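You operate a simulated robot arm through the tools that you are given. There is no shell and no other tool. Be economical: measure what you need, move in short steps, check, and stop when the job is done.

Carry out the task below with a simulated two-armed robot. There is one attempt and no reset: what you move stays moved.

Task
Try the stop button on the empty narrow unit.
Fine: press TEST once, then GO, then the stop button on the narrow control box; draw it out again, then reset. Where these are worked on the way, their far stop is far enough and under half their travel is too little: stop button on the narrow control box.

The check looks at the end state, three seconds after you hand in, the way a careful person would. Anything else that was tipped, shoved, dropped, spilled or broken makes it a failure.

Robot
Two 7-joint arms with two-finger parallel grippers on one trunk, on a base that drives. Base frame: it is fixed to the floor where the robot stands at the start and does not move with it; the origin is under the middle of the robot, x ahead of it, y to its left, z up. Readings come in m, degrees, newtons and seconds.
The left shoulder is at the start at [0.05, 0.161, 1.198], the right one opposite. With the tool pointing down near the work surface each hand reaches from about 0.1 to 0.64 m from the robot's upright axis, wherever it stands, measured 20 degrees to its own side. Places, roughly: black brake knob [-0.4, 1.1, 1]; black button on the narrow control box [0.5, 0, 0.9]; blue button on the wide control box [-0.4, 1.1, 0.6]; blue knob [-0.5, 1.3, 1]; green button on the wide control box [-0.4, 1.3, 0.8]; green lever on the splice table [-0.1, 1, 1.4]; grey knob [-0.5, 1.3, 0.9]; lever on the narrow control box [0.4, 0, 1.1]; main switch on the wide control box [-0.4, 1.1, 0.9]; narrow film unit [0.3, 0.8, 1]; red button on the wide control box [-0.4, 1.1, 0.8]; selector marked lamp [0.6, 0, 1.2]; selector on the narrow control box [0.4, 0, 0.7]; stop button on the narrow control box [0.4, 0, 1.2]; teal lever on the narrow control box [0.7, 0, 1]; white button on the wide control box [-0.4, 1.3, 0.6]. Payload 3.43 kg a hand.
The tool frame of a hand sits at the grasp point between the pads (the TCP): z along the fingers, y along the line on which they close. The tips reach 0.03 m beyond it. Largest opening 0.094 m; finger width 0.028, thickness 0.01; the body of the gripper, 0.05 by 0.096 m, starts 0.055 m behind the TCP.
Orientation is that of the tool frame in the base frame, as a unit quaternion [x, y, z, w]. With the fingers straight down and closing along the base's y, the tool's x points along the base's -x, its y along +y and its z along -z.

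Tools
- The arms move only by the tool send_rows. It takes "left_moves", "right_moves" or both (then of equal length, played together; a hand with none holds still); each is text: rows parted by semicolons, each of 7 numbers parted by spaces: the turn, a rotation vector about the base's x, y, z in units of 6 degrees (1.0 is 6 degrees), then the shift along the base's x, y, z in units of 30 mm (1.0 is 30 mm), then the gripper command, from -1 (fully open) to 1 (shut), values between in proportion. In form: rx ry rz x y z gripper; .... A call has 1 to 20 rows; each row shifts and turns the commanded pose from where the row before left it. A call with a number of a shift or a turn outside -1 to 1 is refused whole. Each row takes 0.2 s and may step no farther than 0.05 m and 8.6 degrees from the row before; otherwise, or with a gripper value out of range, the whole call is refused. Where a pose cannot be reached the arm comes as near as it can. A force on the tool above 90 N (or 10 N above the force at the start of the call, whichever is more), or a blocked arm, ends the call early, and 0.2 s more pass. The fingers move at their own pace (about 0.045 m/s each) and stop on an object; they squeeze with about 22 N. The grip force told is the motor's: it shows also when the fingers shut on nothing. Time passes only in rows, and 0.2 s behind the last, so rows that do not move let the fingers close. The reply holds the time, the measured pose of the TCP, the force on the tool along the base axes, the opening and the grip force, in the units named above and with some noise, with the torque about the TCP (base axes, N m) and any sound that the robot's microphone picked up, and new pictures: "show" is both (left out), scene, wrist or none (wrist: the cameras of the hands that moved).
- Cameras (640 x 400 px; columns grow to the right, rows downward): "scene" is now at [0.133, 0.0088, 1.3461]; the picture's right is [0.10, -0.99, 0.00], its down [-0.33, -0.03, -0.95] and it looks along [0.94, 0.10, -0.33] (base axes); focal length 214 px, centre (320, 200). "left" rides on the left gripper at [0.076, -0.014, -0.103] in its tool frame; the picture's right is [0.18, 0.98, 0.00], its down [-0.75, 0.14, -0.64] and it looks along [-0.63, 0.12, 0.77] (tool axes); focal length 243 px, centre (320, 200). "right" rides on the right gripper at [0.076, 0.014, -0.102] in its tool frame; the picture's right is [-0.18, 0.98, 0.00], its down [-0.75, -0.14, -0.64] and it looks along [-0.63, -0.12, 0.77] (tool axes); focal length 243 px, centre (320, 200). There is no depth. A picture from a camera that has moved, and an enlarged one, comes with that camera's place and axes in the base frame and with its lens.
- move_column(by): slides the trunk up (or, below 0, down) by that many m; the arms and the scene camera ride with it, the base frame stays. It gives what a move gives, with no picture.
- steer(legs): drives the robot by 1 to 6 legs, each [ahead, left, turn to the left] in m, m and degrees, along the robot's own axes; the way and the turn of a leg run together, so that a leg with both is an arc; at most 1.5 m and 180 degrees a leg. The arms and the cameras ride along, it lands a little off, and it stops where it bumps. It gives what a move gives, and a new picture of the scene camera.
- turn_head(pan, tilt): turns the head with the scene camera to pan (to the left, within 80 degrees either way) and tilt (down, from -29 to 69), counted from straight ahead of the robot. It gives what a move gives, and a new picture of the scene camera.
- inspect(camera, box): a new picture of the part [left, top, right, bottom] of that camera's present view, enlarged. It takes no simulated time.
- job_done(): hands the job in; it is judged then, once.

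Go step by step. Nothing tells you exact positions but the pictures and the camera data: compare them with the known pose of the tool, close in by small moves and look again before you grip or let go. The budget is 120 turns and 260 pictures, counting those below and the enlarged ones. Unless the task says otherwise, let go and move clear before handing in.

The tools are called by a JSON object that holds its "name" and its "arguments". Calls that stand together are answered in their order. send_rows: Moves the arms, as the interface text tells. Its arguments: {"type":"object","properties":{"left_moves":{"type":"string"},"right_moves":{"type":"string"},"show":{"type":"string","enum":["both","scene","wrist","none"]}},"required":[]} The other tools are called the same way: move_column (by) slides the trunk up or down; steer (legs) drives the base; turn_head (pan, tilt) turns the head that bears the scene camera; inspect (camera, box) takes an enlarged picture of a part of a camera's view; job_done () hands the job in.

At the start:

```text
time_s: 0.0
left_ee_pos: [0.2645, 0.1027, 1.3346]
left_orientation: [-0.002, 1.0, 0.0, 0.0]
left_ft_force: [0.5, 0.3, 0.4]
left_wrist_torque: [0.01, -0.02, -0.02]
left_finger_gap: 0.094
left_gripper_force: 0.0
right_ee_pos: [0.4424, -0.2513, 1.0006]
right_orientation: [0.0, 1.0, 0.0, 0.0]
right_ft_force: [-0.4, 0.4, -0.2]
right_wrist_torque: [-0.02, -0.04, 0.0]
right_finger_gap: 0.0941
right_gripper_force: 0.0
trunk travel left (down, up): [-0.225, 0.042]
robot x, y, heading: [-0.0012, 0.0009, -0.1]
head pan, tilt: [5.8, 19.1]
```

scene: 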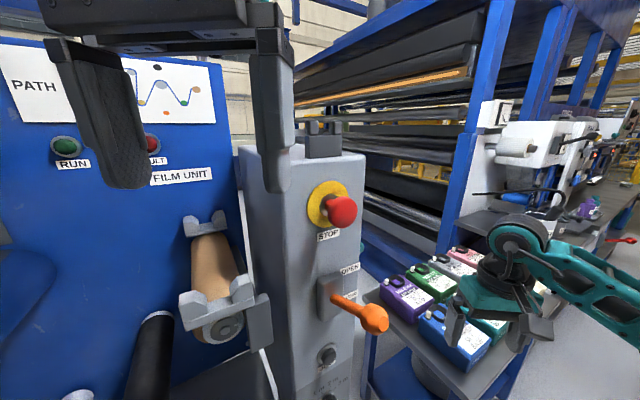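
right: 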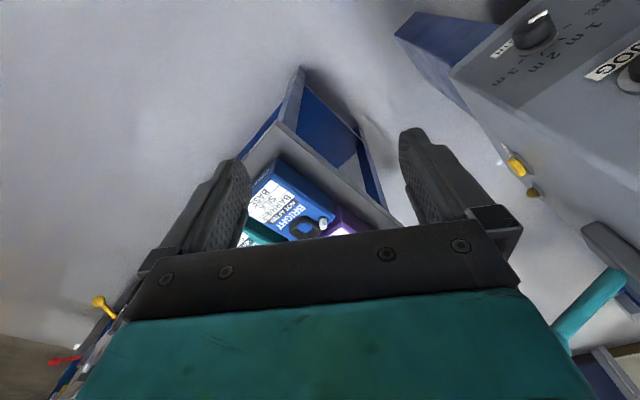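
left: 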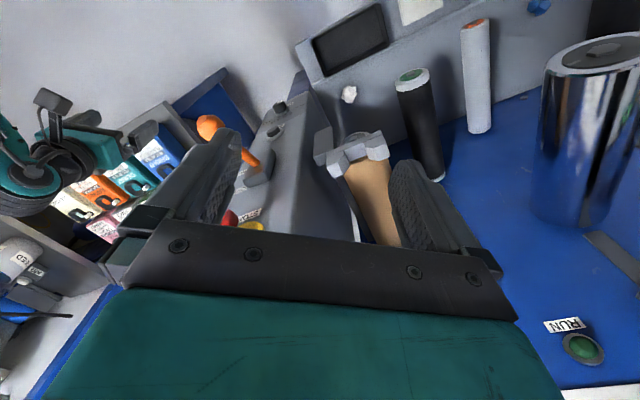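

I see the narrow grey control box ahead with the red STOP, an orange lever and lower knobs. I'll look closer to read the labels before moving.

{"name": "inspect", "arguments": {"camera": "scene", "box": [220, 130, 420, 400]}}

{"name": "turn_head", "arguments": {"pan": 0, "tilt": 55}}

{"name": "inspect", "arguments": {"camera": "right", "box": [380, 0, 640, 300]}}

```text
1.48 times, centred on (320, 265) of scene
camera zoom: at [0.133, 0.0088, 1.3461], right [0.1, -0.99, 0.0], down [-0.33, -0.03, -0.95], along [0.94, 0.1, -0.33], focal length 318 px, centre (320, 104)
```

zoom: 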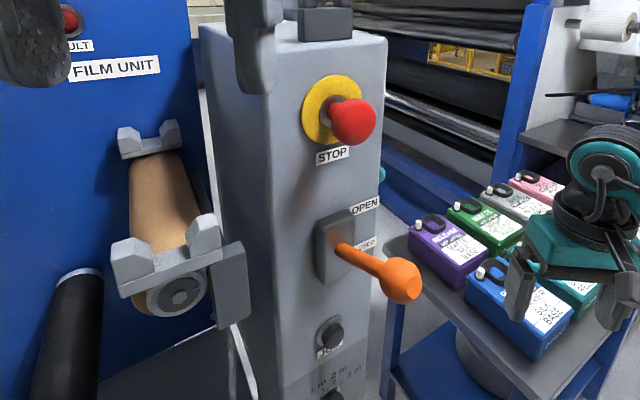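

```text
time_s: 1.0
left_ee_pos: [0.2662, 0.1039, 1.3334]
left_orientation: [-0.004, 1.0, 0.002, -0.001]
left_ft_force: [20.6, -1.4, -30.3]
left_wrist_torque: [1.62, 1.58, 1.05]
left_finger_gap: 0.0943
left_gripper_force: 0.1
right_ee_pos: [0.4422, -0.2499, 0.9999]
right_orientation: [0.001, 1.0, 0.0, -0.001]
right_ft_force: [0.2, -0.2, 0.1]
right_wrist_torque: [0.02, 0.0, 0.0]
right_finger_gap: 0.0939
right_gripper_force: 0.1
trunk travel left (down, up): [-0.225, 0.042]
robot x, y, heading: [-0.0019, 0.0043, -0.1]
head pan, tilt: [0.0, 55.0]
camera scene: at [0.1219, 0.0017, 1.3066], right [0.03, -1.0, 0.0], down [-0.7, -0.02, -0.71], along [0.71, 0.02, -0.7], focal length 214 px, centre (320, 200)
```

scene: 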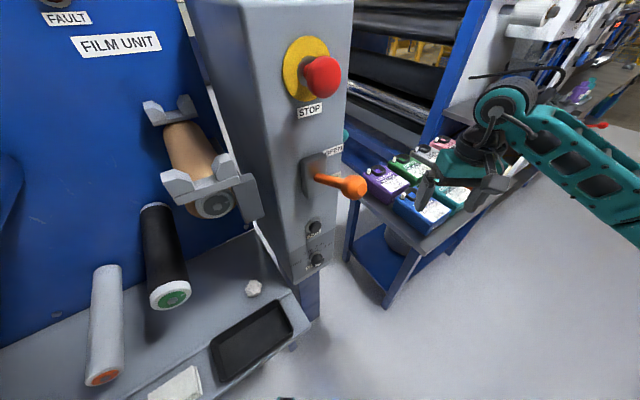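

```text
1.33 times, centred on (510, 150) of right
camera zoom: at [0.3666, -0.2359, 1.1033], right [0.18, 0.98, 0.0], down [0.75, -0.14, 0.64], along [0.63, -0.12, -0.77], focal length 324 px, centre (67, 267)
```

zoom: 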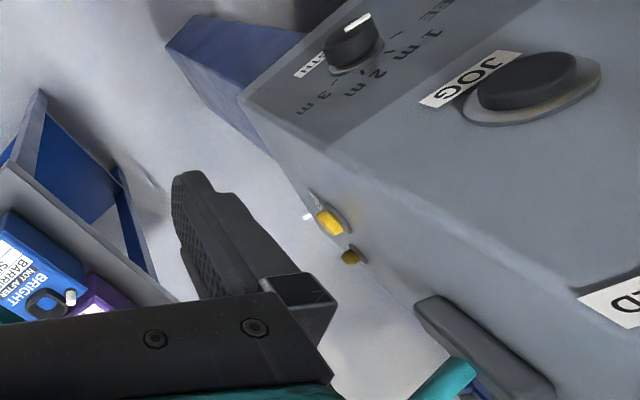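

The left arm shows a force since the head turned, so the head probably touches the left forearm or hand. I'll turn the head back up and look around for TEST, GO and RESET.

{"name": "turn_head", "arguments": {"pan": 5.8, "tilt": 19.1}}

{"name": "inspect", "arguments": {"camera": "left", "box": [0, 0, 640, 400]}}

```text
time_s: 2.0
left_ee_pos: [0.2654, 0.1023, 1.3353]
left_orientation: [0.0, 1.0, -0.001, 0.0]
left_ft_force: [-0.4, 0.7, 0.7]
left_wrist_torque: [0.0, 0.02, 0.01]
left_finger_gap: 0.0936
left_gripper_force: 0.1
right_ee_pos: [0.4423, -0.25, 0.9992]
right_orientation: [0.0, 1.0, 0.001, 0.0]
right_ft_force: [-0.9, 0.3, 0.2]
right_wrist_torque: [0.0, -0.02, -0.02]
right_finger_gap: 0.0941
right_gripper_force: 0.1
trunk travel left (down, up): [-0.225, 0.042]
robot x, y, heading: [-0.0047, 0.002, 0.1]
head pan, tilt: [5.8, 19.1]
camera scene: at [0.1331, 0.0087, 1.346], right [0.1, -0.99, 0.0], down [-0.33, -0.03, -0.94], along [0.94, 0.1, -0.33], focal length 214 px, centre (320, 200)
```

scene: 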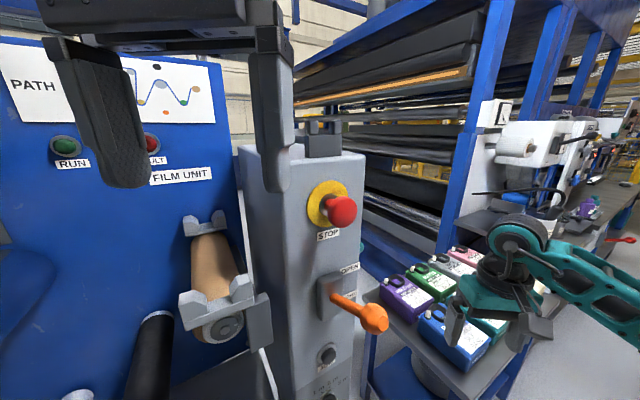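

```text
1.00 times, centred on (320, 200) of left (not enlarged: the box is as wide or as high as the picture)
camera zoom: at [0.1886, 0.0885, 1.4382], right [-0.18, 0.98, 0.0], down [0.75, 0.14, 0.64], along [0.63, 0.12, -0.77], focal length 243 px, centre (320, 200)
```

zoom: 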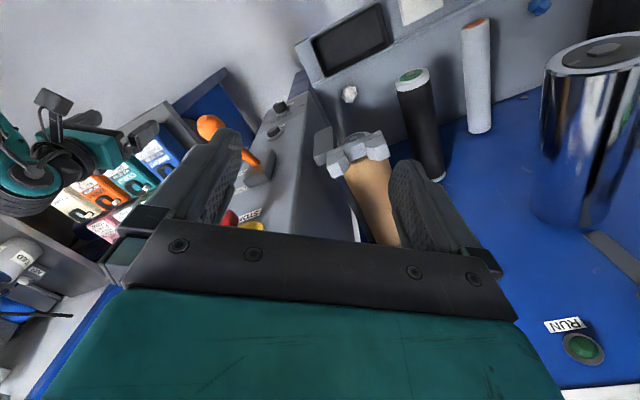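

The contact is gone. Next I'll look right for a survey, then back the base a little for a better overview.

{"name": "steer", "arguments": {"legs": [[-0.25, 0, 0]]}}

```text
time_s: 3.9
left_ee_pos: [0.015, 0.102, 1.3349]
left_orientation: [-0.001, 1.0, 0.0, 0.0]
left_ft_force: [0.2, 0.3, 0.6]
left_wrist_torque: [0.01, -0.02, 0.05]
left_finger_gap: 0.094
left_gripper_force: 0.0
right_ee_pos: [0.1941, -0.2493, 1.0004]
right_orientation: [0.0, 1.0, 0.001, -0.001]
right_ft_force: [-0.1, 0.5, 0.2]
right_wrist_torque: [-0.01, 0.01, -0.02]
right_finger_gap: 0.094
right_gripper_force: 0.1
trunk travel left (down, up): [-0.225, 0.042]
robot x, y, heading: [-0.2481, 0.0007, -0.0]
head pan, tilt: [5.8, 19.1]
camera scene: at [-0.1162, 0.0087, 1.3462], right [0.1, -0.99, 0.0], down [-0.32, -0.03, -0.95], along [0.94, 0.1, -0.33], focal length 214 px, centre (320, 200)
```

scene: 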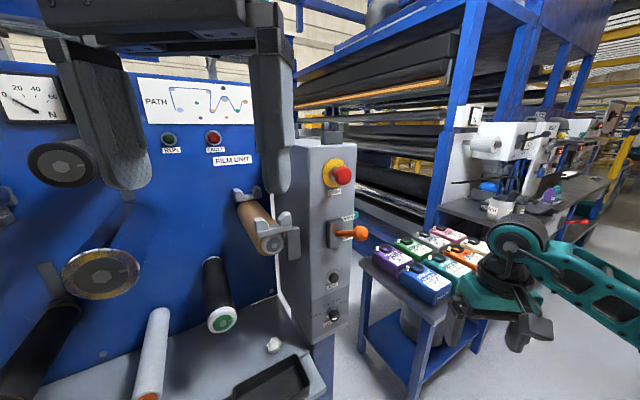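

Now I'll zoom the overview and pan to see both sides.

{"name": "inspect", "arguments": {"camera": "scene", "box": [260, 110, 420, 370]}}

{"name": "turn_head", "arguments": {"pan": 78, "tilt": 19}}

{"name": "turn_head", "arguments": {"pan": -60, "tilt": 19}}

```text
1.54 times, centred on (340, 240) of scene
camera zoom: at [-0.1162, 0.0087, 1.3462], right [0.1, -0.99, 0.0], down [-0.32, -0.03, -0.95], along [0.94, 0.1, -0.33], focal length 330 px, centre (289, 138)
```

zoom: 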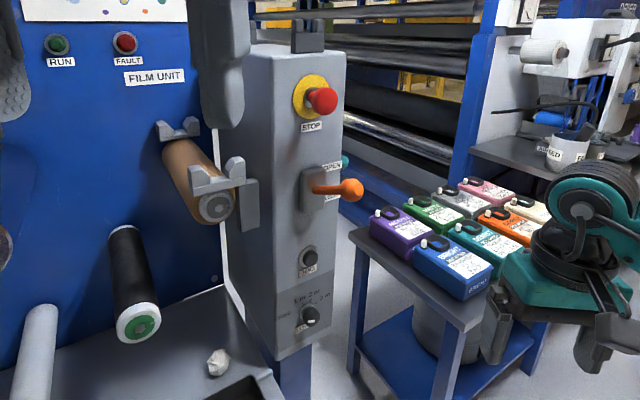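

```text
time_s: 5.3
left_ee_pos: [0.0167, 0.1029, 1.3356]
left_orientation: [-0.001, 1.0, -0.001, 0.0]
left_ft_force: [-0.4, 0.2, -0.2]
left_wrist_torque: [-0.01, -0.02, -0.02]
left_finger_gap: 0.0941
left_gripper_force: 0.1
right_ee_pos: [0.1939, -0.2491, 1.0004]
right_orientation: [-0.001, 1.0, 0.001, 0.0]
right_ft_force: [1.2, 0.6, 0.7]
right_wrist_torque: [0.01, 0.02, -0.01]
right_finger_gap: 0.0941
right_gripper_force: 0.1
trunk travel left (down, up): [-0.225, 0.042]
robot x, y, heading: [-0.2522, -0.0028, 0.1]
head pan, tilt: [78.0, 19.0]
camera scene: at [-0.1889, 0.0904, 1.3463], right [0.98, -0.21, 0.0], down [-0.07, -0.32, -0.95], along [0.2, 0.93, -0.33], focal length 214 px, centre (320, 200)
```

scene: 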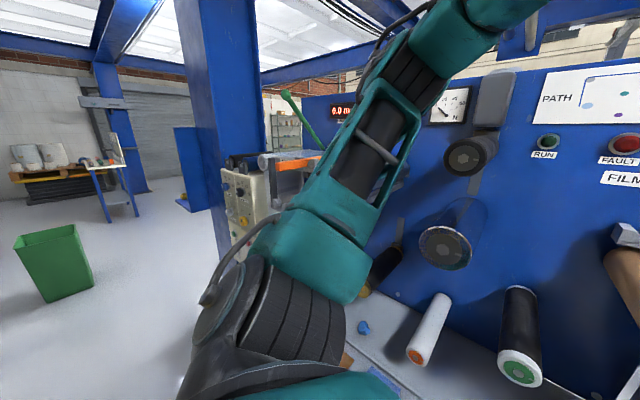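

```text
time_s: 7.5
left_ee_pos: [0.0168, 0.1031, 1.3343]
left_orientation: [-0.001, 1.0, -0.001, 0.0]
left_ft_force: [-0.5, -0.4, -0.7]
left_wrist_torque: [0.01, -0.01, -0.02]
left_finger_gap: 0.0939
left_gripper_force: 0.0
right_ee_pos: [0.1945, -0.2515, 0.9995]
right_orientation: [-0.001, 1.0, 0.001, 0.001]
right_ft_force: [0.8, 0.0, -0.3]
right_wrist_torque: [0.02, 0.02, -0.01]
right_finger_gap: 0.094
right_gripper_force: 0.0
trunk travel left (down, up): [-0.225, 0.042]
robot x, y, heading: [-0.2465, -0.0031, 0.1]
head pan, tilt: [-60.0, 19.0]
camera scene: at [-0.1615, -0.0815, 1.3463], right [-0.87, -0.5, 0.0], down [-0.16, 0.28, -0.95], along [0.47, -0.82, -0.33], focal length 214 px, centre (320, 200)
```

scene: 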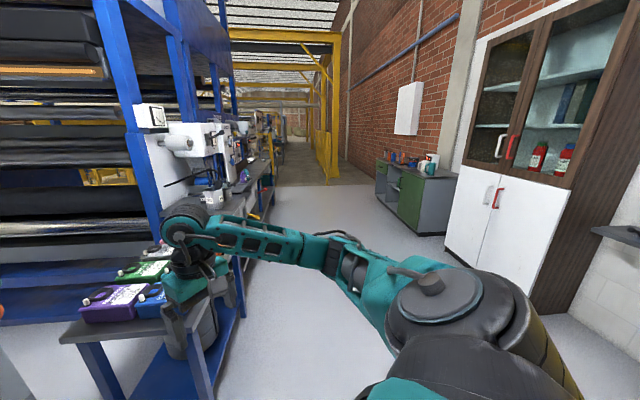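

I need to see the right flank of the narrow box (yellow items there). I'll drive right a bit and look back.

{"name": "turn_head", "arguments": {"pan": 25, "tilt": 25}}

{"name": "steer", "arguments": {"legs": [[0, -0.55, 0]]}}

{"name": "inspect", "arguments": {"camera": "scene", "box": [200, 80, 420, 300]}}

```text
time_s: 9.1
left_ee_pos: [0.0155, 0.1024, 1.3353]
left_orientation: [-0.001, 1.0, -0.001, 0.0]
left_ft_force: [0.1, 0.4, 0.7]
left_wrist_torque: [-0.01, 0.03, 0.05]
left_finger_gap: 0.094
left_gripper_force: 0.0
right_ee_pos: [0.1949, -0.2504, 1.0008]
right_orientation: [-0.001, 1.0, 0.0, 0.001]
right_ft_force: [0.5, -0.6, 0.1]
right_wrist_torque: [-0.01, -0.02, 0.02]
right_finger_gap: 0.0941
right_gripper_force: 0.1
trunk travel left (down, up): [-0.225, 0.042]
robot x, y, heading: [-0.251, 0.0011, 0.3]
head pan, tilt: [25.0, 25.0]
camera scene: at [-0.1248, 0.0382, 1.3365], right [0.42, -0.91, 0.0], down [-0.38, -0.18, -0.91], along [0.82, 0.38, -0.42], focal length 214 px, centre (320, 200)
```

scene: 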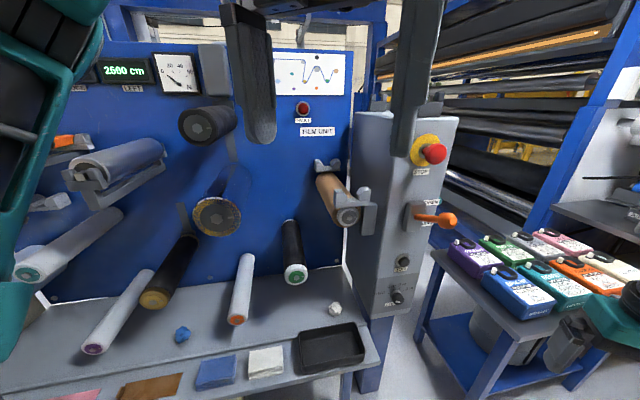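

```text
time_s: 14.4
left_ee_pos: [0.0177, -0.4462, 1.335]
left_orientation: [-0.004, 1.0, 0.0, 0.0]
left_ft_force: [0.2, -0.1, 0.8]
left_wrist_torque: [0.04, -0.02, -0.01]
left_finger_gap: 0.0941
left_gripper_force: 0.0
right_ee_pos: [0.1959, -0.7981, 0.9995]
right_orientation: [-0.003, 1.0, 0.0, 0.0]
right_ft_force: [0.3, 0.7, -0.7]
right_wrist_torque: [-0.01, 0.03, -0.05]
right_finger_gap: 0.0938
right_gripper_force: 0.0
trunk travel left (down, up): [-0.225, 0.042]
robot x, y, heading: [-0.2498, -0.5531, 0.6]
head pan, tilt: [25.0, 25.0]
camera scene: at [-0.1229, -0.5118, 1.3365], right [0.43, -0.9, 0.0], down [-0.38, -0.18, -0.91], along [0.82, 0.39, -0.42], focal length 214 px, centre (320, 200)
```

scene: 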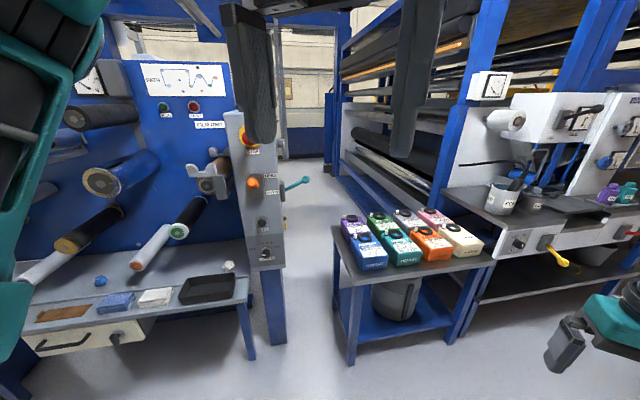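

```text
1.82 times, centred on (310, 190) of scene
camera zoom: at [-0.1229, -0.5118, 1.3365], right [0.43, -0.9, 0.0], down [-0.38, -0.18, -0.91], along [0.82, 0.39, -0.42], focal length 390 px, centre (338, 218)
```

zoom: 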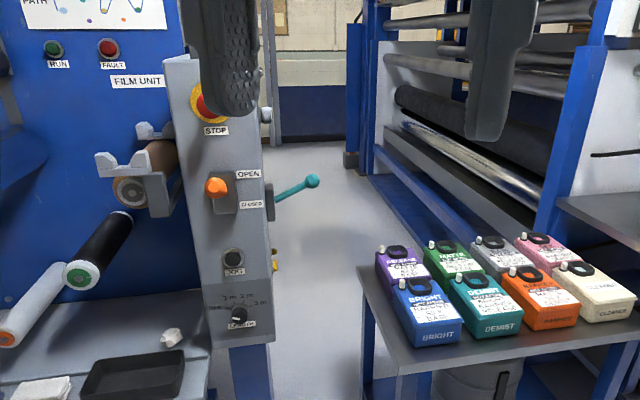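

The flank shows a knob, a teal lever and a yellow item. I'll zoom tightly there.

{"name": "inspect", "arguments": {"camera": "scene", "box": [255, 120, 315, 240]}}

{"name": "steer", "arguments": {"legs": [[0, -0.4, 0]]}}

{"name": "inspect", "arguments": {"camera": "scene", "box": [120, 80, 280, 240]}}

```text
3.33 times, centred on (285, 180) of scene
camera zoom: at [-0.1229, -0.5118, 1.3365], right [0.43, -0.9, 0.0], down [-0.38, -0.18, -0.91], along [0.82, 0.39, -0.42], focal length 715 px, centre (437, 267)
```

zoom: 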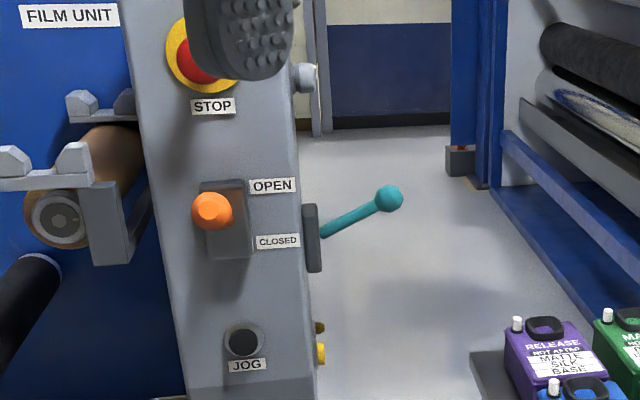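

```text
time_s: 18.5
left_ee_pos: [0.0215, -0.8484, 1.335]
left_orientation: [-0.005, 1.0, -0.001, 0.0]
left_ft_force: [0.0, 0.4, 0.8]
left_wrist_torque: [-0.05, -0.02, 0.01]
left_finger_gap: 0.0941
left_gripper_force: 0.1
right_ee_pos: [0.2003, -1.2006, 1.0011]
right_orientation: [-0.003, 1.0, 0.0, 0.0]
right_ft_force: [-0.1, -0.1, 0.3]
right_wrist_torque: [0.04, -0.01, 0.0]
right_finger_gap: 0.094
right_gripper_force: 0.2
trunk travel left (down, up): [-0.225, 0.042]
robot x, y, heading: [-0.2421, -0.953, 0.4]
head pan, tilt: [25.0, 25.0]
camera scene: at [-0.1201, -0.9141, 1.3365], right [0.43, -0.9, 0.0], down [-0.38, -0.18, -0.91], along [0.82, 0.39, -0.42], focal length 214 px, centre (320, 200)
```

scene: 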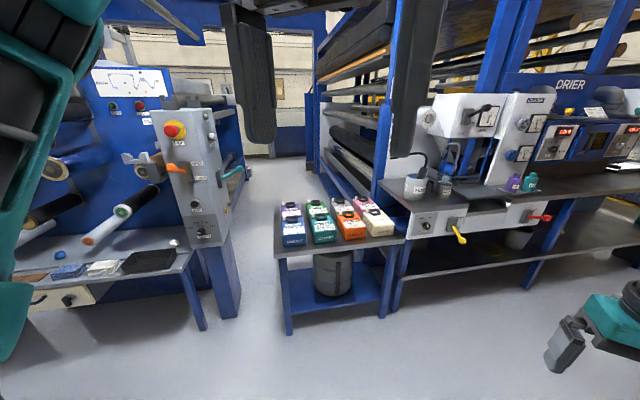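

```text
2.50 times, centred on (200, 160) of scene
camera zoom: at [-0.1201, -0.9141, 1.3365], right [0.43, -0.9, 0.0], down [-0.38, -0.18, -0.91], along [0.82, 0.39, -0.42], focal length 536 px, centre (620, 300)
```

zoom: 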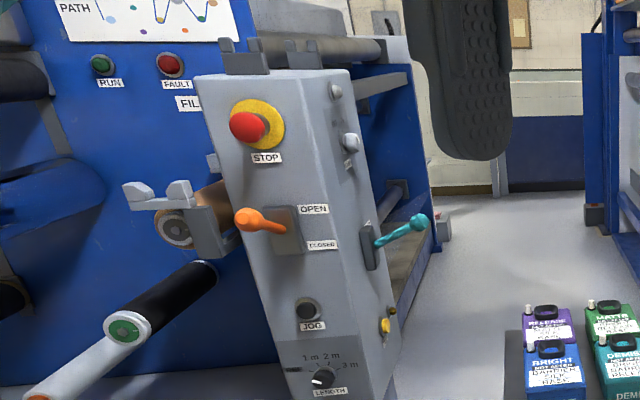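

{"name": "inspect", "arguments": {"camera": "scene", "box": [196, 95, 246, 175]}}

{"name": "inspect", "arguments": {"camera": "scene", "box": [196, 155, 236, 205]}}

```text
5.00 times, centred on (221, 135) of scene
camera zoom: at [-0.1201, -0.9141, 1.3365], right [0.43, -0.9, 0.0], down [-0.38, -0.18, -0.91], along [0.82, 0.39, -0.42], focal length 1072 px, centre (815, 525)
```

zoom: 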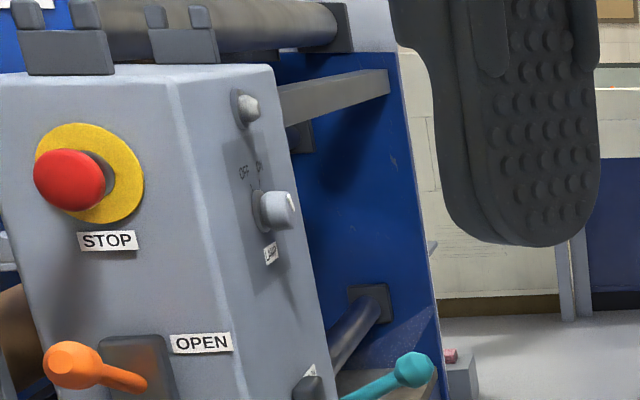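

```text
8.00 times, centred on (216, 180) of scene
camera zoom: at [-0.1201, -0.9141, 1.3365], right [0.43, -0.9, 0.0], down [-0.38, -0.18, -0.91], along [0.82, 0.39, -0.42], focal length 1716 px, centre (1152, 360)
```

zoom: 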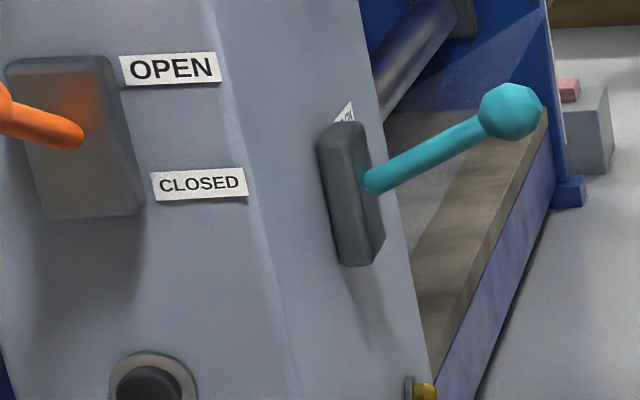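

No TEST or GO here, so they're likely on the wide box to the left. I'll lower the left arm out of the view, then drive to look at the wide box.

{"name": "send_rows", "arguments": {"left_moves": "0 0 0 0.4 0.42 -0.93 -1;0 0 0 0.4 0.42 -0.93 -1;0 0 0 0.4 0.42 -0.93 -1;0 0 0 0.4 0.42 -0.93 -1;0 0 0 0.4 0.42 -0.93 -1;0 0 0 0.4 0.42 -0.93 -1;0 0 0 0.4 0.42 -0.93 -1;0 0 0 0.4 0.42 -0.93 -1;0 0 0 0.4 0.42 -0.93 -1;0 0 0 0.4 0.42 -0.93 -1;0 0 0 0.4 0.42 -0.93 -1;0 0 0 0.4 0.42 -0.93 -1", "show": "none"}}

{"name": "steer", "arguments": {"legs": [[-0.35, 0, 0], [0, 1.15, 0]]}}

{"name": "turn_head", "arguments": {"pan": 75, "tilt": 25}}

```text
time_s: 21.1
left_ee_pos: [0.1656, -0.6981, 0.9998]
left_orientation: [-0.003, 1.0, -0.001, 0.0]
left_ft_force: [0.0, 0.6, 0.4]
left_wrist_torque: [-0.01, 0.01, -0.01]
left_finger_gap: 0.0939
left_gripper_force: 0.0
right_ee_pos: [0.1994, -1.2004, 0.9996]
right_orientation: [-0.004, 1.0, -0.001, -0.001]
right_ft_force: [-0.1, -0.2, 0.6]
right_wrist_torque: [-0.01, 0.0, 0.01]
right_finger_gap: 0.0939
right_gripper_force: 0.0
trunk travel left (down, up): [-0.225, 0.042]
robot x, y, heading: [-0.246, -0.9547, 0.4]
head pan, tilt: [25.0, 25.0]
```

```text
time_s: 23.6
left_ee_pos: [-0.1579, -0.7427, 1.0008]
left_orientation: [-0.003, 1.0, -0.001, 0.0]
left_ft_force: [-0.2, 0.3, -0.7]
left_wrist_torque: [0.02, 0.02, 0.01]
left_finger_gap: 0.0943
left_gripper_force: 0.2
right_ee_pos: [-0.1241, -1.246, 1.0012]
right_orientation: [-0.003, 1.0, 0.0, -0.001]
right_ft_force: [0.2, -0.4, -0.1]
right_wrist_torque: [0.0, 0.02, 0.02]
right_finger_gap: 0.094
right_gripper_force: 0.0
trunk travel left (down, up): [-0.225, 0.042]
robot x, y, heading: [-0.5687, -0.996, 0.5]
head pan, tilt: [25.0, 25.0]
stopped in leg 2: the robot was blocked; the commanded pose is now the measured one
camera scene: at [-0.4438, -0.958, 1.3365], right [0.43, -0.9, 0.0], down [-0.38, -0.18, -0.91], along [0.82, 0.39, -0.42], focal length 214 px, centre (320, 200)
```

scene: 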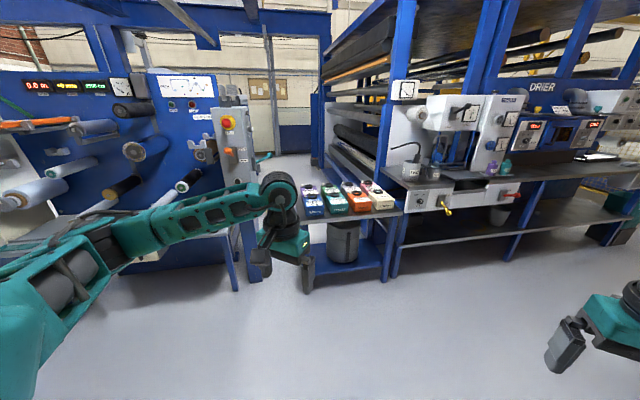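

```text
time_s: 24.8
left_ee_pos: [-0.1585, -0.7415, 1.0004]
left_orientation: [-0.004, 1.0, 0.0, 0.0]
left_ft_force: [-1.2, 0.1, 0.2]
left_wrist_torque: [-0.03, -0.01, -0.02]
left_finger_gap: 0.0936
left_gripper_force: 0.0
right_ee_pos: [-0.1239, -1.2447, 1.0007]
right_orientation: [-0.003, 1.0, -0.001, 0.0]
right_ft_force: [-0.2, 0.5, 0.4]
right_wrist_torque: [-0.03, -0.03, 0.03]
right_finger_gap: 0.0942
right_gripper_force: 0.1
trunk travel left (down, up): [-0.225, 0.042]
robot x, y, heading: [-0.5671, -0.9969, 0.3]
head pan, tilt: [75.0, 25.0]
camera scene: at [-0.5038, -0.9084, 1.3365], right [0.97, -0.25, 0.0], down [-0.11, -0.41, -0.91], along [0.23, 0.88, -0.42], focal length 214 px, centre (320, 200)
```

scene: 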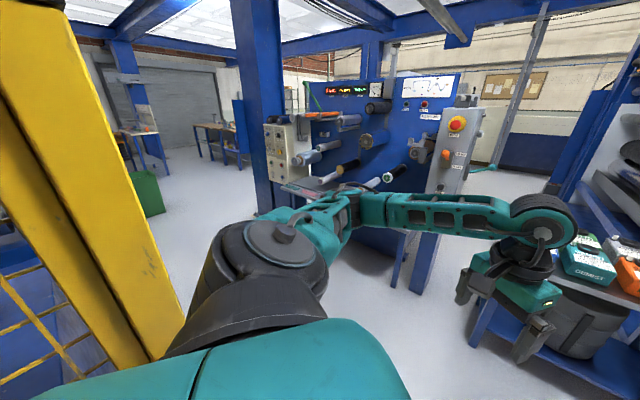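

Something yellow (a post or ladder) stands behind on the left and blocked me. I'll go forward first, then left along the free aisle; zooming on the wide box too.

{"name": "inspect", "arguments": {"camera": "scene", "box": [250, 70, 470, 210]}}

{"name": "steer", "arguments": {"legs": [[0.3, 0, 0]]}}

{"name": "steer", "arguments": {"legs": [[0, 0.95, 0]]}}

```text
2.86 times, centred on (360, 140) of scene
camera zoom: at [-0.5038, -0.9084, 1.3365], right [0.97, -0.25, 0.0], down [-0.11, -0.41, -0.91], along [0.23, 0.88, -0.42], focal length 613 px, centre (206, 371)
```

zoom: 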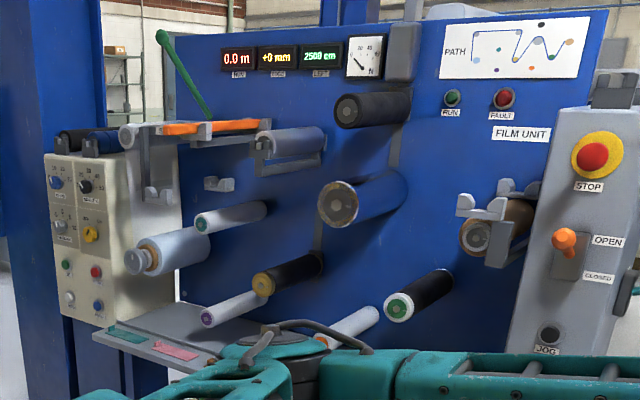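

```text
time_s: 26.8
left_ee_pos: [0.1419, -0.7401, 1.0009]
left_orientation: [-0.004, 1.0, -0.001, 0.0]
left_ft_force: [-0.3, -0.2, -0.6]
left_wrist_torque: [0.04, 0.0, -0.02]
left_finger_gap: 0.094
left_gripper_force: 0.1
right_ee_pos: [0.1759, -1.2434, 0.9997]
right_orientation: [-0.003, 1.0, -0.001, 0.0]
right_ft_force: [-0.7, -1.2, -0.7]
right_wrist_torque: [0.02, 0.0, -0.02]
right_finger_gap: 0.0939
right_gripper_force: 0.1
trunk travel left (down, up): [-0.225, 0.042]
robot x, y, heading: [-0.2643, -0.9936, 0.5]
head pan, tilt: [75.0, 25.0]
camera scene: at [-0.2037, -0.9065, 1.3365], right [0.97, -0.25, 0.0], down [-0.11, -0.41, -0.91], along [0.23, 0.88, -0.42], focal length 214 px, centre (320, 200)
```

scene: 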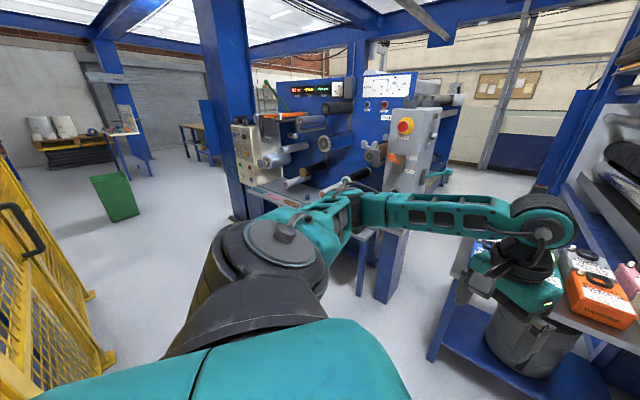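

```text
time_s: 35.5
left_ee_pos: [0.1342, 0.2049, 1.0016]
left_orientation: [-0.003, 1.0, 0.0, 0.0]
left_ft_force: [-0.2, 0.4, 0.1]
left_wrist_torque: [0.02, 0.04, 0.01]
left_finger_gap: 0.094
left_gripper_force: 0.0
right_ee_pos: [0.1699, -0.2984, 0.9999]
right_orientation: [-0.003, 1.0, -0.001, 0.0]
right_ft_force: [0.1, -0.6, -0.1]
right_wrist_torque: [0.01, 0.01, 0.01]
right_finger_gap: 0.0942
right_gripper_force: 0.1
trunk travel left (down, up): [-0.225, 0.042]
robot x, y, heading: [-0.2756, -0.0474, 0.6]
head pan, tilt: [75.0, 25.0]
camera scene: at [-0.2103, 0.0384, 1.3365], right [0.97, -0.25, 0.0], down [-0.11, -0.41, -0.91], along [0.23, 0.88, -0.42], focal length 214 px, centre (320, 200)
```

scene: 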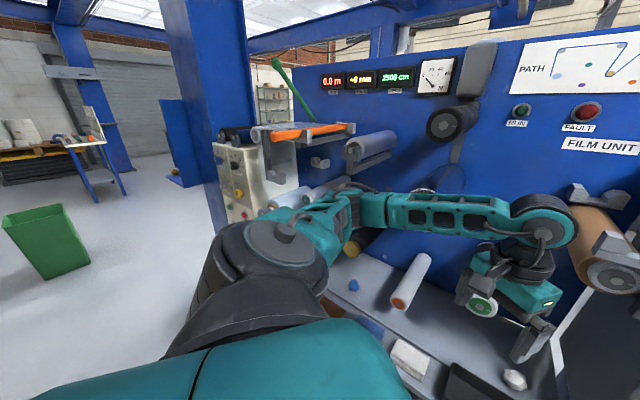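

I see the beige wide box at the left. Zooming in to read it.

{"name": "inspect", "arguments": {"camera": "scene", "box": [200, 120, 310, 230]}}

{"name": "inspect", "arguments": {"camera": "scene", "box": [290, 50, 490, 150]}}

```text
3.64 times, centred on (255, 175) of scene
camera zoom: at [-0.2103, 0.0384, 1.3365], right [0.97, -0.25, 0.0], down [-0.11, -0.41, -0.91], along [0.23, 0.88, -0.42], focal length 780 px, centre (556, 291)
```

zoom: 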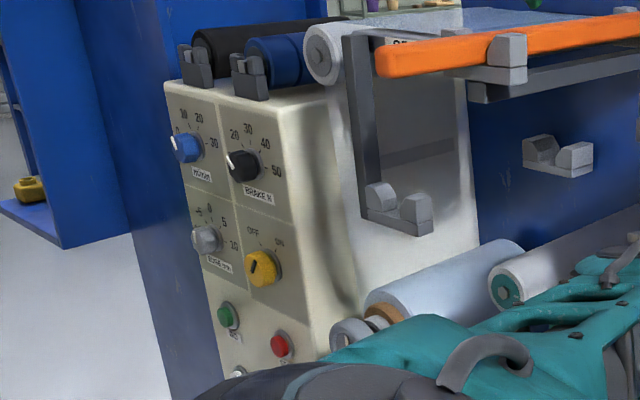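

```text
3.20 times, centred on (390, 100) of scene
camera zoom: at [-0.2103, 0.0384, 1.3365], right [0.97, -0.25, 0.0], down [-0.11, -0.41, -0.91], along [0.23, 0.88, -0.42], focal length 686 px, centre (96, 520)
```

zoom: 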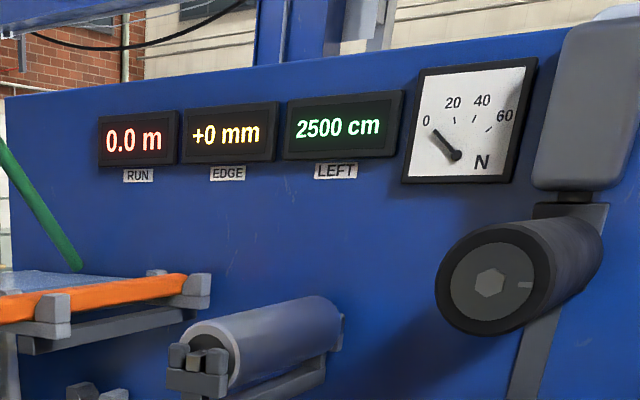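

The machine seems turned about 33° to the robot. I'll back off a little, turn to face it squarely, and slide left in front of the wide box.

{"name": "steer", "arguments": {"legs": [[-0.15, 0, 0], [0, 0, 33]]}}

{"name": "turn_head", "arguments": {"pan": 40, "tilt": 30}}

```text
time_s: 38.4
left_ee_pos: [-0.2178, 0.3847, 1.0008]
left_orientation: [-0.285, 0.959, -0.001, 0.001]
left_ft_force: [0.0, -0.9, 0.6]
left_wrist_torque: [-0.01, -0.02, 0.03]
left_finger_gap: 0.0939
left_gripper_force: 0.0
right_ee_pos: [0.0828, -0.0205, 1.0003]
right_orientation: [-0.284, 0.959, 0.0, 0.0]
right_ft_force: [-0.1, 0.3, -0.6]
right_wrist_torque: [-0.01, 0.04, 0.02]
right_finger_gap: 0.0938
right_gripper_force: 0.1
trunk travel left (down, up): [-0.225, 0.042]
robot x, y, heading: [-0.4231, -0.0508, 33.0]
head pan, tilt: [75.0, 25.0]
camera scene: at [-0.419, 0.0576, 1.3365], right [0.95, 0.31, 0.0], down [0.13, -0.4, -0.91], along [-0.28, 0.86, -0.42], focal length 214 px, centre (320, 200)
```

scene: 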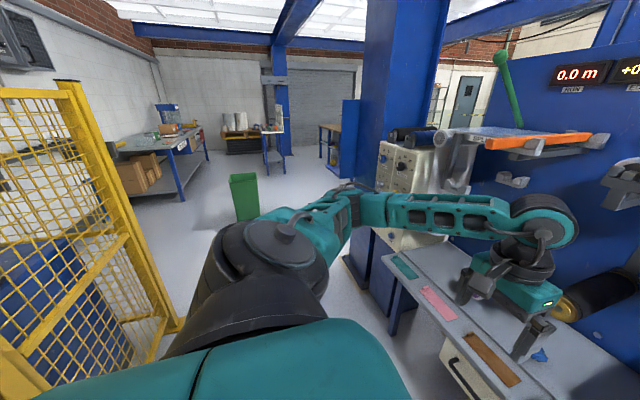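

```text
time_s: 39.4
left_ee_pos: [-0.2172, 0.3844, 1.0006]
left_orientation: [-0.285, 0.958, 0.0, 0.0]
left_ft_force: [1.1, 0.2, -0.7]
left_wrist_torque: [-0.01, 0.01, 0.01]
left_finger_gap: 0.0936
left_gripper_force: 0.1
right_ee_pos: [0.0833, -0.0197, 1.0004]
right_orientation: [-0.284, 0.959, -0.001, 0.001]
right_ft_force: [0.5, -0.7, 0.1]
right_wrist_torque: [0.01, -0.02, -0.03]
right_finger_gap: 0.0941
right_gripper_force: 0.1
trunk travel left (down, up): [-0.225, 0.042]
robot x, y, heading: [-0.4255, -0.0504, 33.0]
head pan, tilt: [40.0, 30.0]
camera scene: at [-0.364, 0.0563, 1.3286], right [0.96, -0.29, 0.0], down [-0.15, -0.48, -0.87], along [0.25, 0.83, -0.5], focal length 214 px, centre (320, 200)
```

scene: 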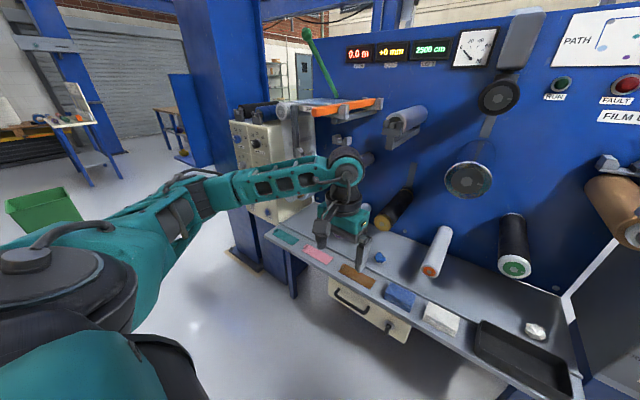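

Fine, clear. Slide left toward the wide box, keeping a bit back.

{"name": "steer", "arguments": {"legs": [[-0.1, 0.85, 0]]}}

{"name": "turn_head", "arguments": {"pan": 10, "tilt": 30}}

```text
time_s: 47.2
left_ee_pos: [-0.7628, 1.0411, 1.001]
left_orientation: [-0.284, 0.959, -0.002, 0.0]
left_ft_force: [-0.5, -0.8, 0.1]
left_wrist_torque: [0.02, -0.02, 0.0]
left_finger_gap: 0.094
left_gripper_force: 0.0
right_ee_pos: [-0.4631, 0.6364, 1.0005]
right_orientation: [-0.284, 0.959, -0.001, 0.001]
right_ft_force: [-0.1, 0.4, -0.5]
right_wrist_torque: [-0.01, -0.01, 0.03]
right_finger_gap: 0.094
right_gripper_force: 0.0
trunk travel left (down, up): [-0.225, 0.042]
robot x, y, heading: [-0.9665, 0.6069, 32.8]
head pan, tilt: [40.0, 30.0]
camera scene: at [-0.9096, 0.7132, 1.3286], right [0.96, -0.29, 0.0], down [-0.15, -0.48, -0.87], along [0.25, 0.83, -0.5], focal length 214 px, centre (320, 200)
```

scene: 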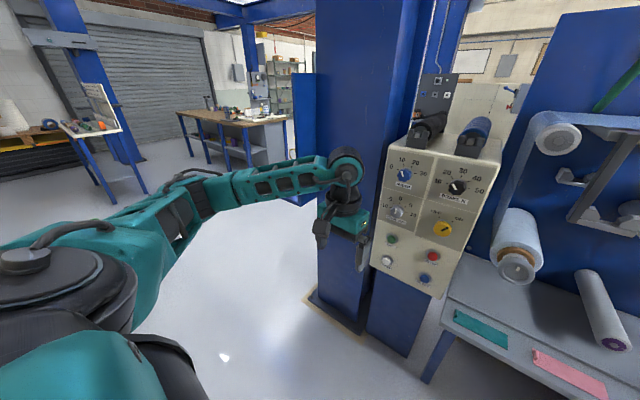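

```text
time_s: 48.2
left_ee_pos: [-0.7628, 1.0411, 0.9999]
left_orientation: [-0.285, 0.959, -0.001, 0.0]
left_ft_force: [0.2, 0.5, 0.4]
left_wrist_torque: [0.0, 0.02, -0.02]
left_finger_gap: 0.0938
left_gripper_force: 0.2
right_ee_pos: [-0.4627, 0.6352, 1.0]
right_orientation: [-0.284, 0.959, -0.001, 0.0]
right_ft_force: [0.1, -0.1, 0.0]
right_wrist_torque: [0.03, -0.01, -0.02]
right_finger_gap: 0.0939
right_gripper_force: 0.2
trunk travel left (down, up): [-0.225, 0.042]
robot x, y, heading: [-0.9708, 0.6044, 32.8]
head pan, tilt: [10.0, 30.0]
camera scene: at [-0.8699, 0.6884, 1.3286], right [0.68, -0.73, 0.0], down [-0.37, -0.34, -0.87], along [0.63, 0.59, -0.5], focal length 214 px, centre (320, 200)
```

scene: 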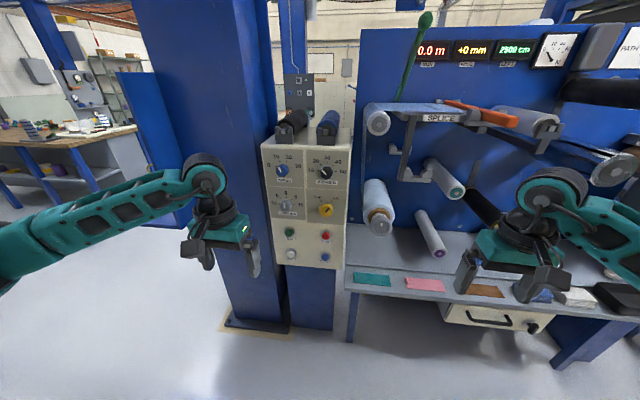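

{"name": "inspect", "arguments": {"camera": "scene", "box": [250, 130, 360, 275]}}

{"name": "inspect", "arguments": {"camera": "scene", "box": [265, 215, 345, 270]}}

```text
2.76 times, centred on (305, 202) of scene
camera zoom: at [-0.8699, 0.6884, 1.3286], right [0.68, -0.73, 0.0], down [-0.37, -0.34, -0.87], along [0.63, 0.59, -0.5], focal length 592 px, centre (361, 193)
```

zoom: 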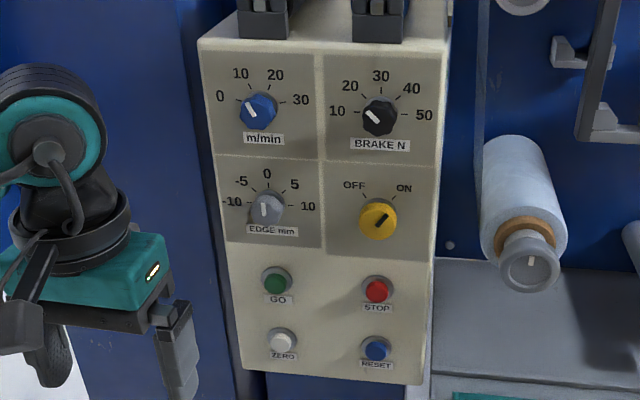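

```text
7.27 times, centred on (305, 242) of scene
camera zoom: at [-0.8699, 0.6884, 1.3286], right [0.68, -0.73, 0.0], down [-0.37, -0.34, -0.87], along [0.63, 0.59, -0.5], focal length 1560 px, centre (429, -109)
```

zoom: 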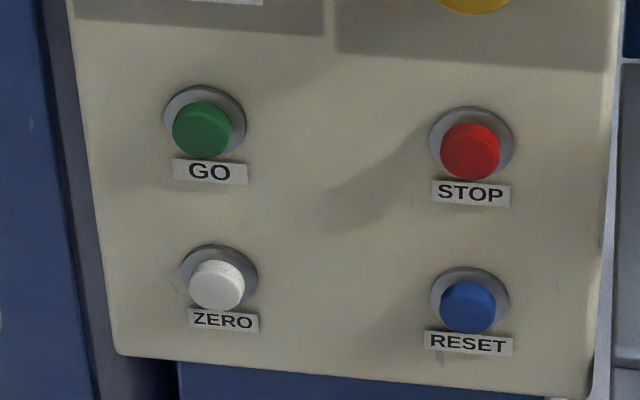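

GO and RESET are on this wide box, and its main switch points to ON. TEST is still missing; I'll check the small grey panel behind.

{"name": "inspect", "arguments": {"camera": "scene", "box": [275, 65, 325, 115]}}

{"name": "inspect", "arguments": {"camera": "scene", "box": [340, 0, 640, 200]}}

{"name": "inspect", "arguments": {"camera": "scene", "box": [340, 180, 640, 400]}}

{"name": "inspect", "arguments": {"camera": "left", "box": [0, 0, 640, 400]}}

```text
8.00 times, centred on (300, 90) of scene
camera zoom: at [-0.8699, 0.6884, 1.3286], right [0.68, -0.73, 0.0], down [-0.37, -0.34, -0.87], along [0.63, 0.59, -0.5], focal length 1716 px, centre (480, 1080)
```

zoom: 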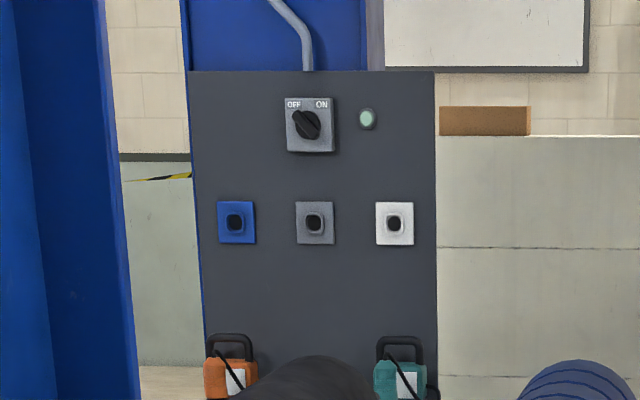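

```text
2.00 times, centred on (490, 100) of scene
camera zoom: at [-0.8699, 0.6884, 1.3286], right [0.68, -0.73, 0.0], down [-0.37, -0.34, -0.87], along [0.63, 0.59, -0.5], focal length 429 px, centre (-20, 400)
```

zoom: 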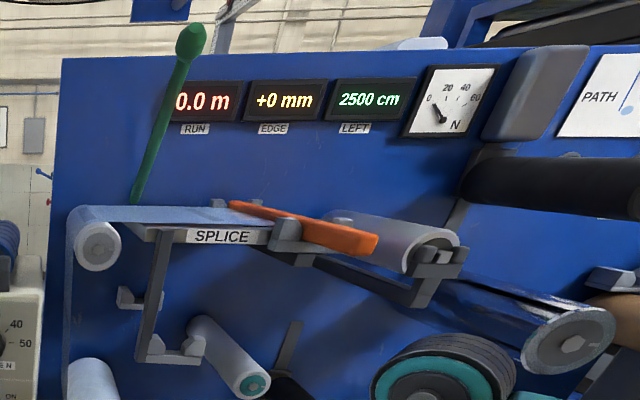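

```text
1.82 times, centred on (490, 290) of scene
camera zoom: at [-0.8699, 0.6884, 1.3286], right [0.68, -0.73, 0.0], down [-0.37, -0.34, -0.87], along [0.63, 0.59, -0.5], focal length 390 px, centre (11, 36)
```

zoom: 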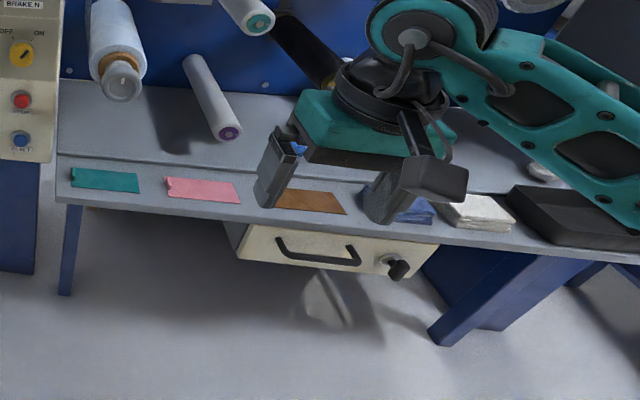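

```text
1.00 times, centred on (320, 200) of left (not enlarged: the box is as wide or as high as the picture)
camera zoom: at [-0.819, 0.9879, 1.1035], right [-0.69, 0.72, 0.0], down [0.55, 0.53, 0.64], along [0.47, 0.44, -0.77], focal length 243 px, centre (320, 200)
```

zoom: 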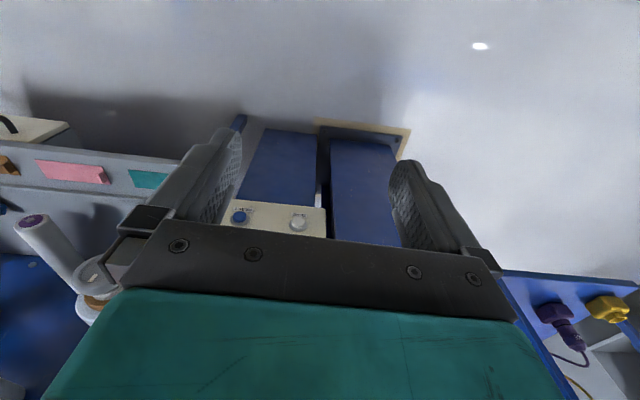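

TEST isn't here; the likely place is the unread yellow or white items on the narrow box's right flank. I'll raise the hands and drive to where I can see that flank.

{"name": "send_rows", "arguments": {"left_moves": "0 0 0 0 0 1 1;0 0 0 0 0 1 1;0 0 0 0 0 1 1;0 0 0 0 0 1 1;0 0 0 0 0 1 1", "right_moves": "0 0 0 -0.4 -0.3 1 1;0 0 0 -0.4 -0.3 1 1;0 0 0 -0.4 -0.3 1 1;0 0 0 -0.4 -0.3 1 1;0 0 0 -0.4 -0.3 1 1", "show": "none"}}

{"name": "steer", "arguments": {"legs": [[0, -0.8, 0], [0.05, -1.0, 0]]}}

{"name": "turn_head", "arguments": {"pan": 32, "tilt": 20}}

```text
time_s: 49.4
left_ee_pos: [-0.763, 1.0406, 1.151]
left_orientation: [-0.285, 0.958, -0.001, 0.001]
left_ft_force: [-0.2, -0.1, 0.4]
left_wrist_torque: [0.0, 0.0, 0.02]
left_finger_gap: 0.0
left_gripper_force: 10.7
right_ee_pos: [-0.5215, 0.5896, 1.1495]
right_orientation: [-0.284, 0.959, -0.002, 0.0]
right_ft_force: [-0.5, -0.3, -0.3]
right_wrist_torque: [0.0, 0.03, -0.01]
right_finger_gap: 0.0
right_gripper_force: 10.5
trunk travel left (down, up): [-0.225, 0.042]
robot x, y, heading: [-0.969, 0.6044, 32.7]
head pan, tilt: [10.0, 30.0]
```

```text
time_s: 65.5
left_ee_pos: [0.2568, -0.4434, 1.1508]
left_orientation: [-0.283, 0.959, -0.001, 0.0]
left_ft_force: [-0.4, 0.3, -0.9]
left_wrist_torque: [-0.02, -0.03, 0.01]
left_finger_gap: 0.0
left_gripper_force: 22.6
right_ee_pos: [0.4973, -0.8937, 1.1496]
right_orientation: [-0.284, 0.959, -0.001, 0.001]
right_ft_force: [-0.4, 0.0, 1.2]
right_wrist_torque: [-0.02, -0.02, 0.01]
right_finger_gap: 0.0
right_gripper_force: 21.5
trunk travel left (down, up): [-0.225, 0.042]
robot x, y, heading: [0.0496, -0.8744, 33.0]
head pan, tilt: [10.0, 30.0]
camera scene: at [0.1486, -0.7961, 1.3286], right [0.68, -0.73, 0.0], down [-0.37, -0.34, -0.87], along [0.63, 0.59, -0.5], focal length 214 px, centre (320, 200)
```

scene: 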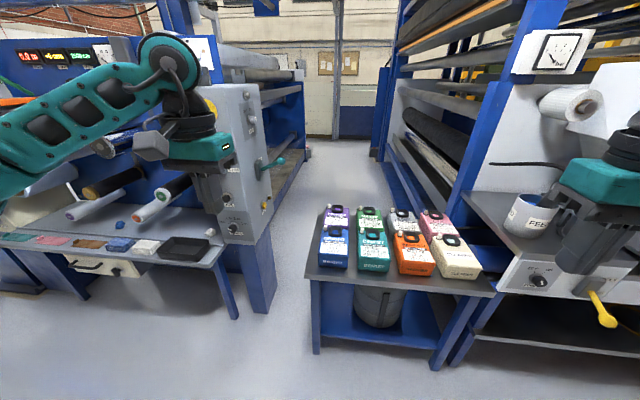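

```text
time_s: 66.3
left_ee_pos: [0.2559, -0.4437, 1.1503]
left_orientation: [-0.283, 0.959, -0.001, 0.001]
left_ft_force: [0.1, -0.4, 0.0]
left_wrist_torque: [-0.04, 0.01, 0.02]
left_finger_gap: 0.0001
left_gripper_force: 22.1
right_ee_pos: [0.4965, -0.8947, 1.1509]
right_orientation: [-0.283, 0.959, -0.002, 0.0]
right_ft_force: [-0.2, -1.3, 0.5]
right_wrist_torque: [0.03, 0.01, -0.03]
right_finger_gap: 0.0
right_gripper_force: 22.0
trunk travel left (down, up): [-0.225, 0.042]
robot x, y, heading: [0.0497, -0.8788, 32.9]
head pan, tilt: [32.0, 20.0]
camera scene: at [0.122, -0.7733, 1.3446], right [0.91, -0.43, 0.0], down [-0.15, -0.31, -0.94], along [0.4, 0.85, -0.34], focal length 214 px, centre (320, 200)
```

scene: 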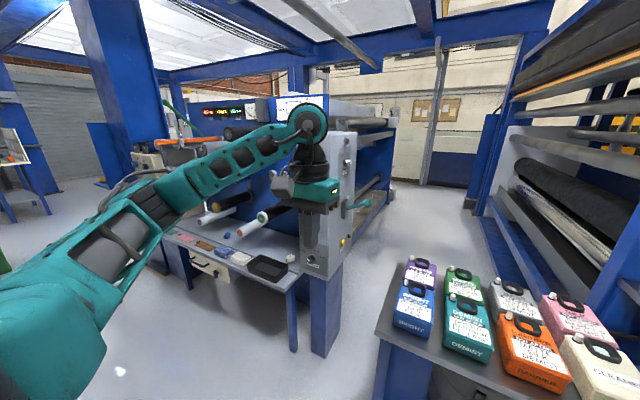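

{"name": "inspect", "arguments": {"camera": "scene", "box": [325, 125, 385, 185]}}

{"name": "inspect", "arguments": {"camera": "scene", "box": [325, 190, 375, 260]}}

{"name": "inspect", "arguments": {"camera": "left", "box": [0, 0, 640, 400]}}

```text
6.67 times, centred on (355, 155) of scene
camera zoom: at [0.122, -0.7733, 1.3446], right [0.91, -0.43, 0.0], down [-0.15, -0.31, -0.94], along [0.4, 0.85, -0.34], focal length 1430 px, centre (87, 500)
```

zoom: 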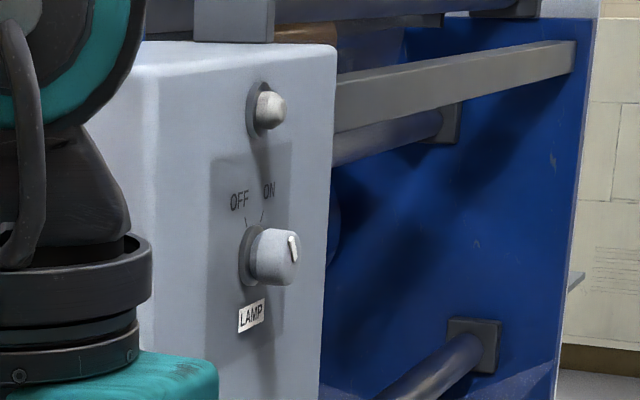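

```text
5.71 times, centred on (350, 225) of scene
camera zoom: at [0.122, -0.7733, 1.3446], right [0.91, -0.43, 0.0], down [-0.15, -0.31, -0.94], along [0.4, 0.85, -0.34], focal length 1226 px, centre (149, 57)
```

zoom: 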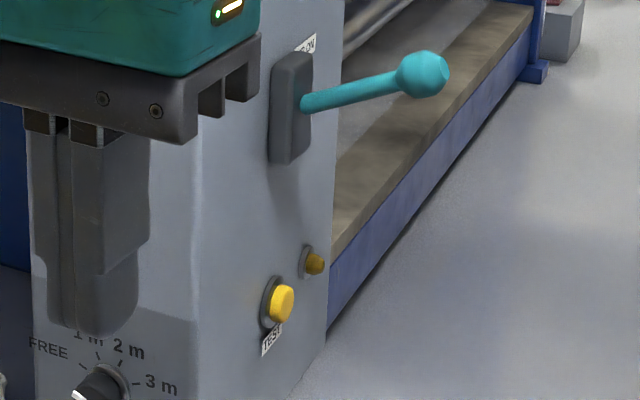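

```text
1.00 times, centred on (320, 200) of left (not enlarged: the box is as wide or as high as the picture)
camera zoom: at [0.1998, -0.4968, 1.2533], right [-0.69, 0.73, 0.0], down [0.56, 0.53, 0.64], along [0.47, 0.44, -0.77], focal length 243 px, centre (320, 200)
```

zoom: 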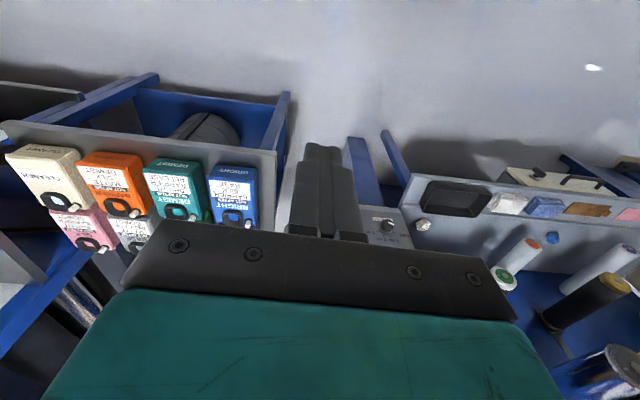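

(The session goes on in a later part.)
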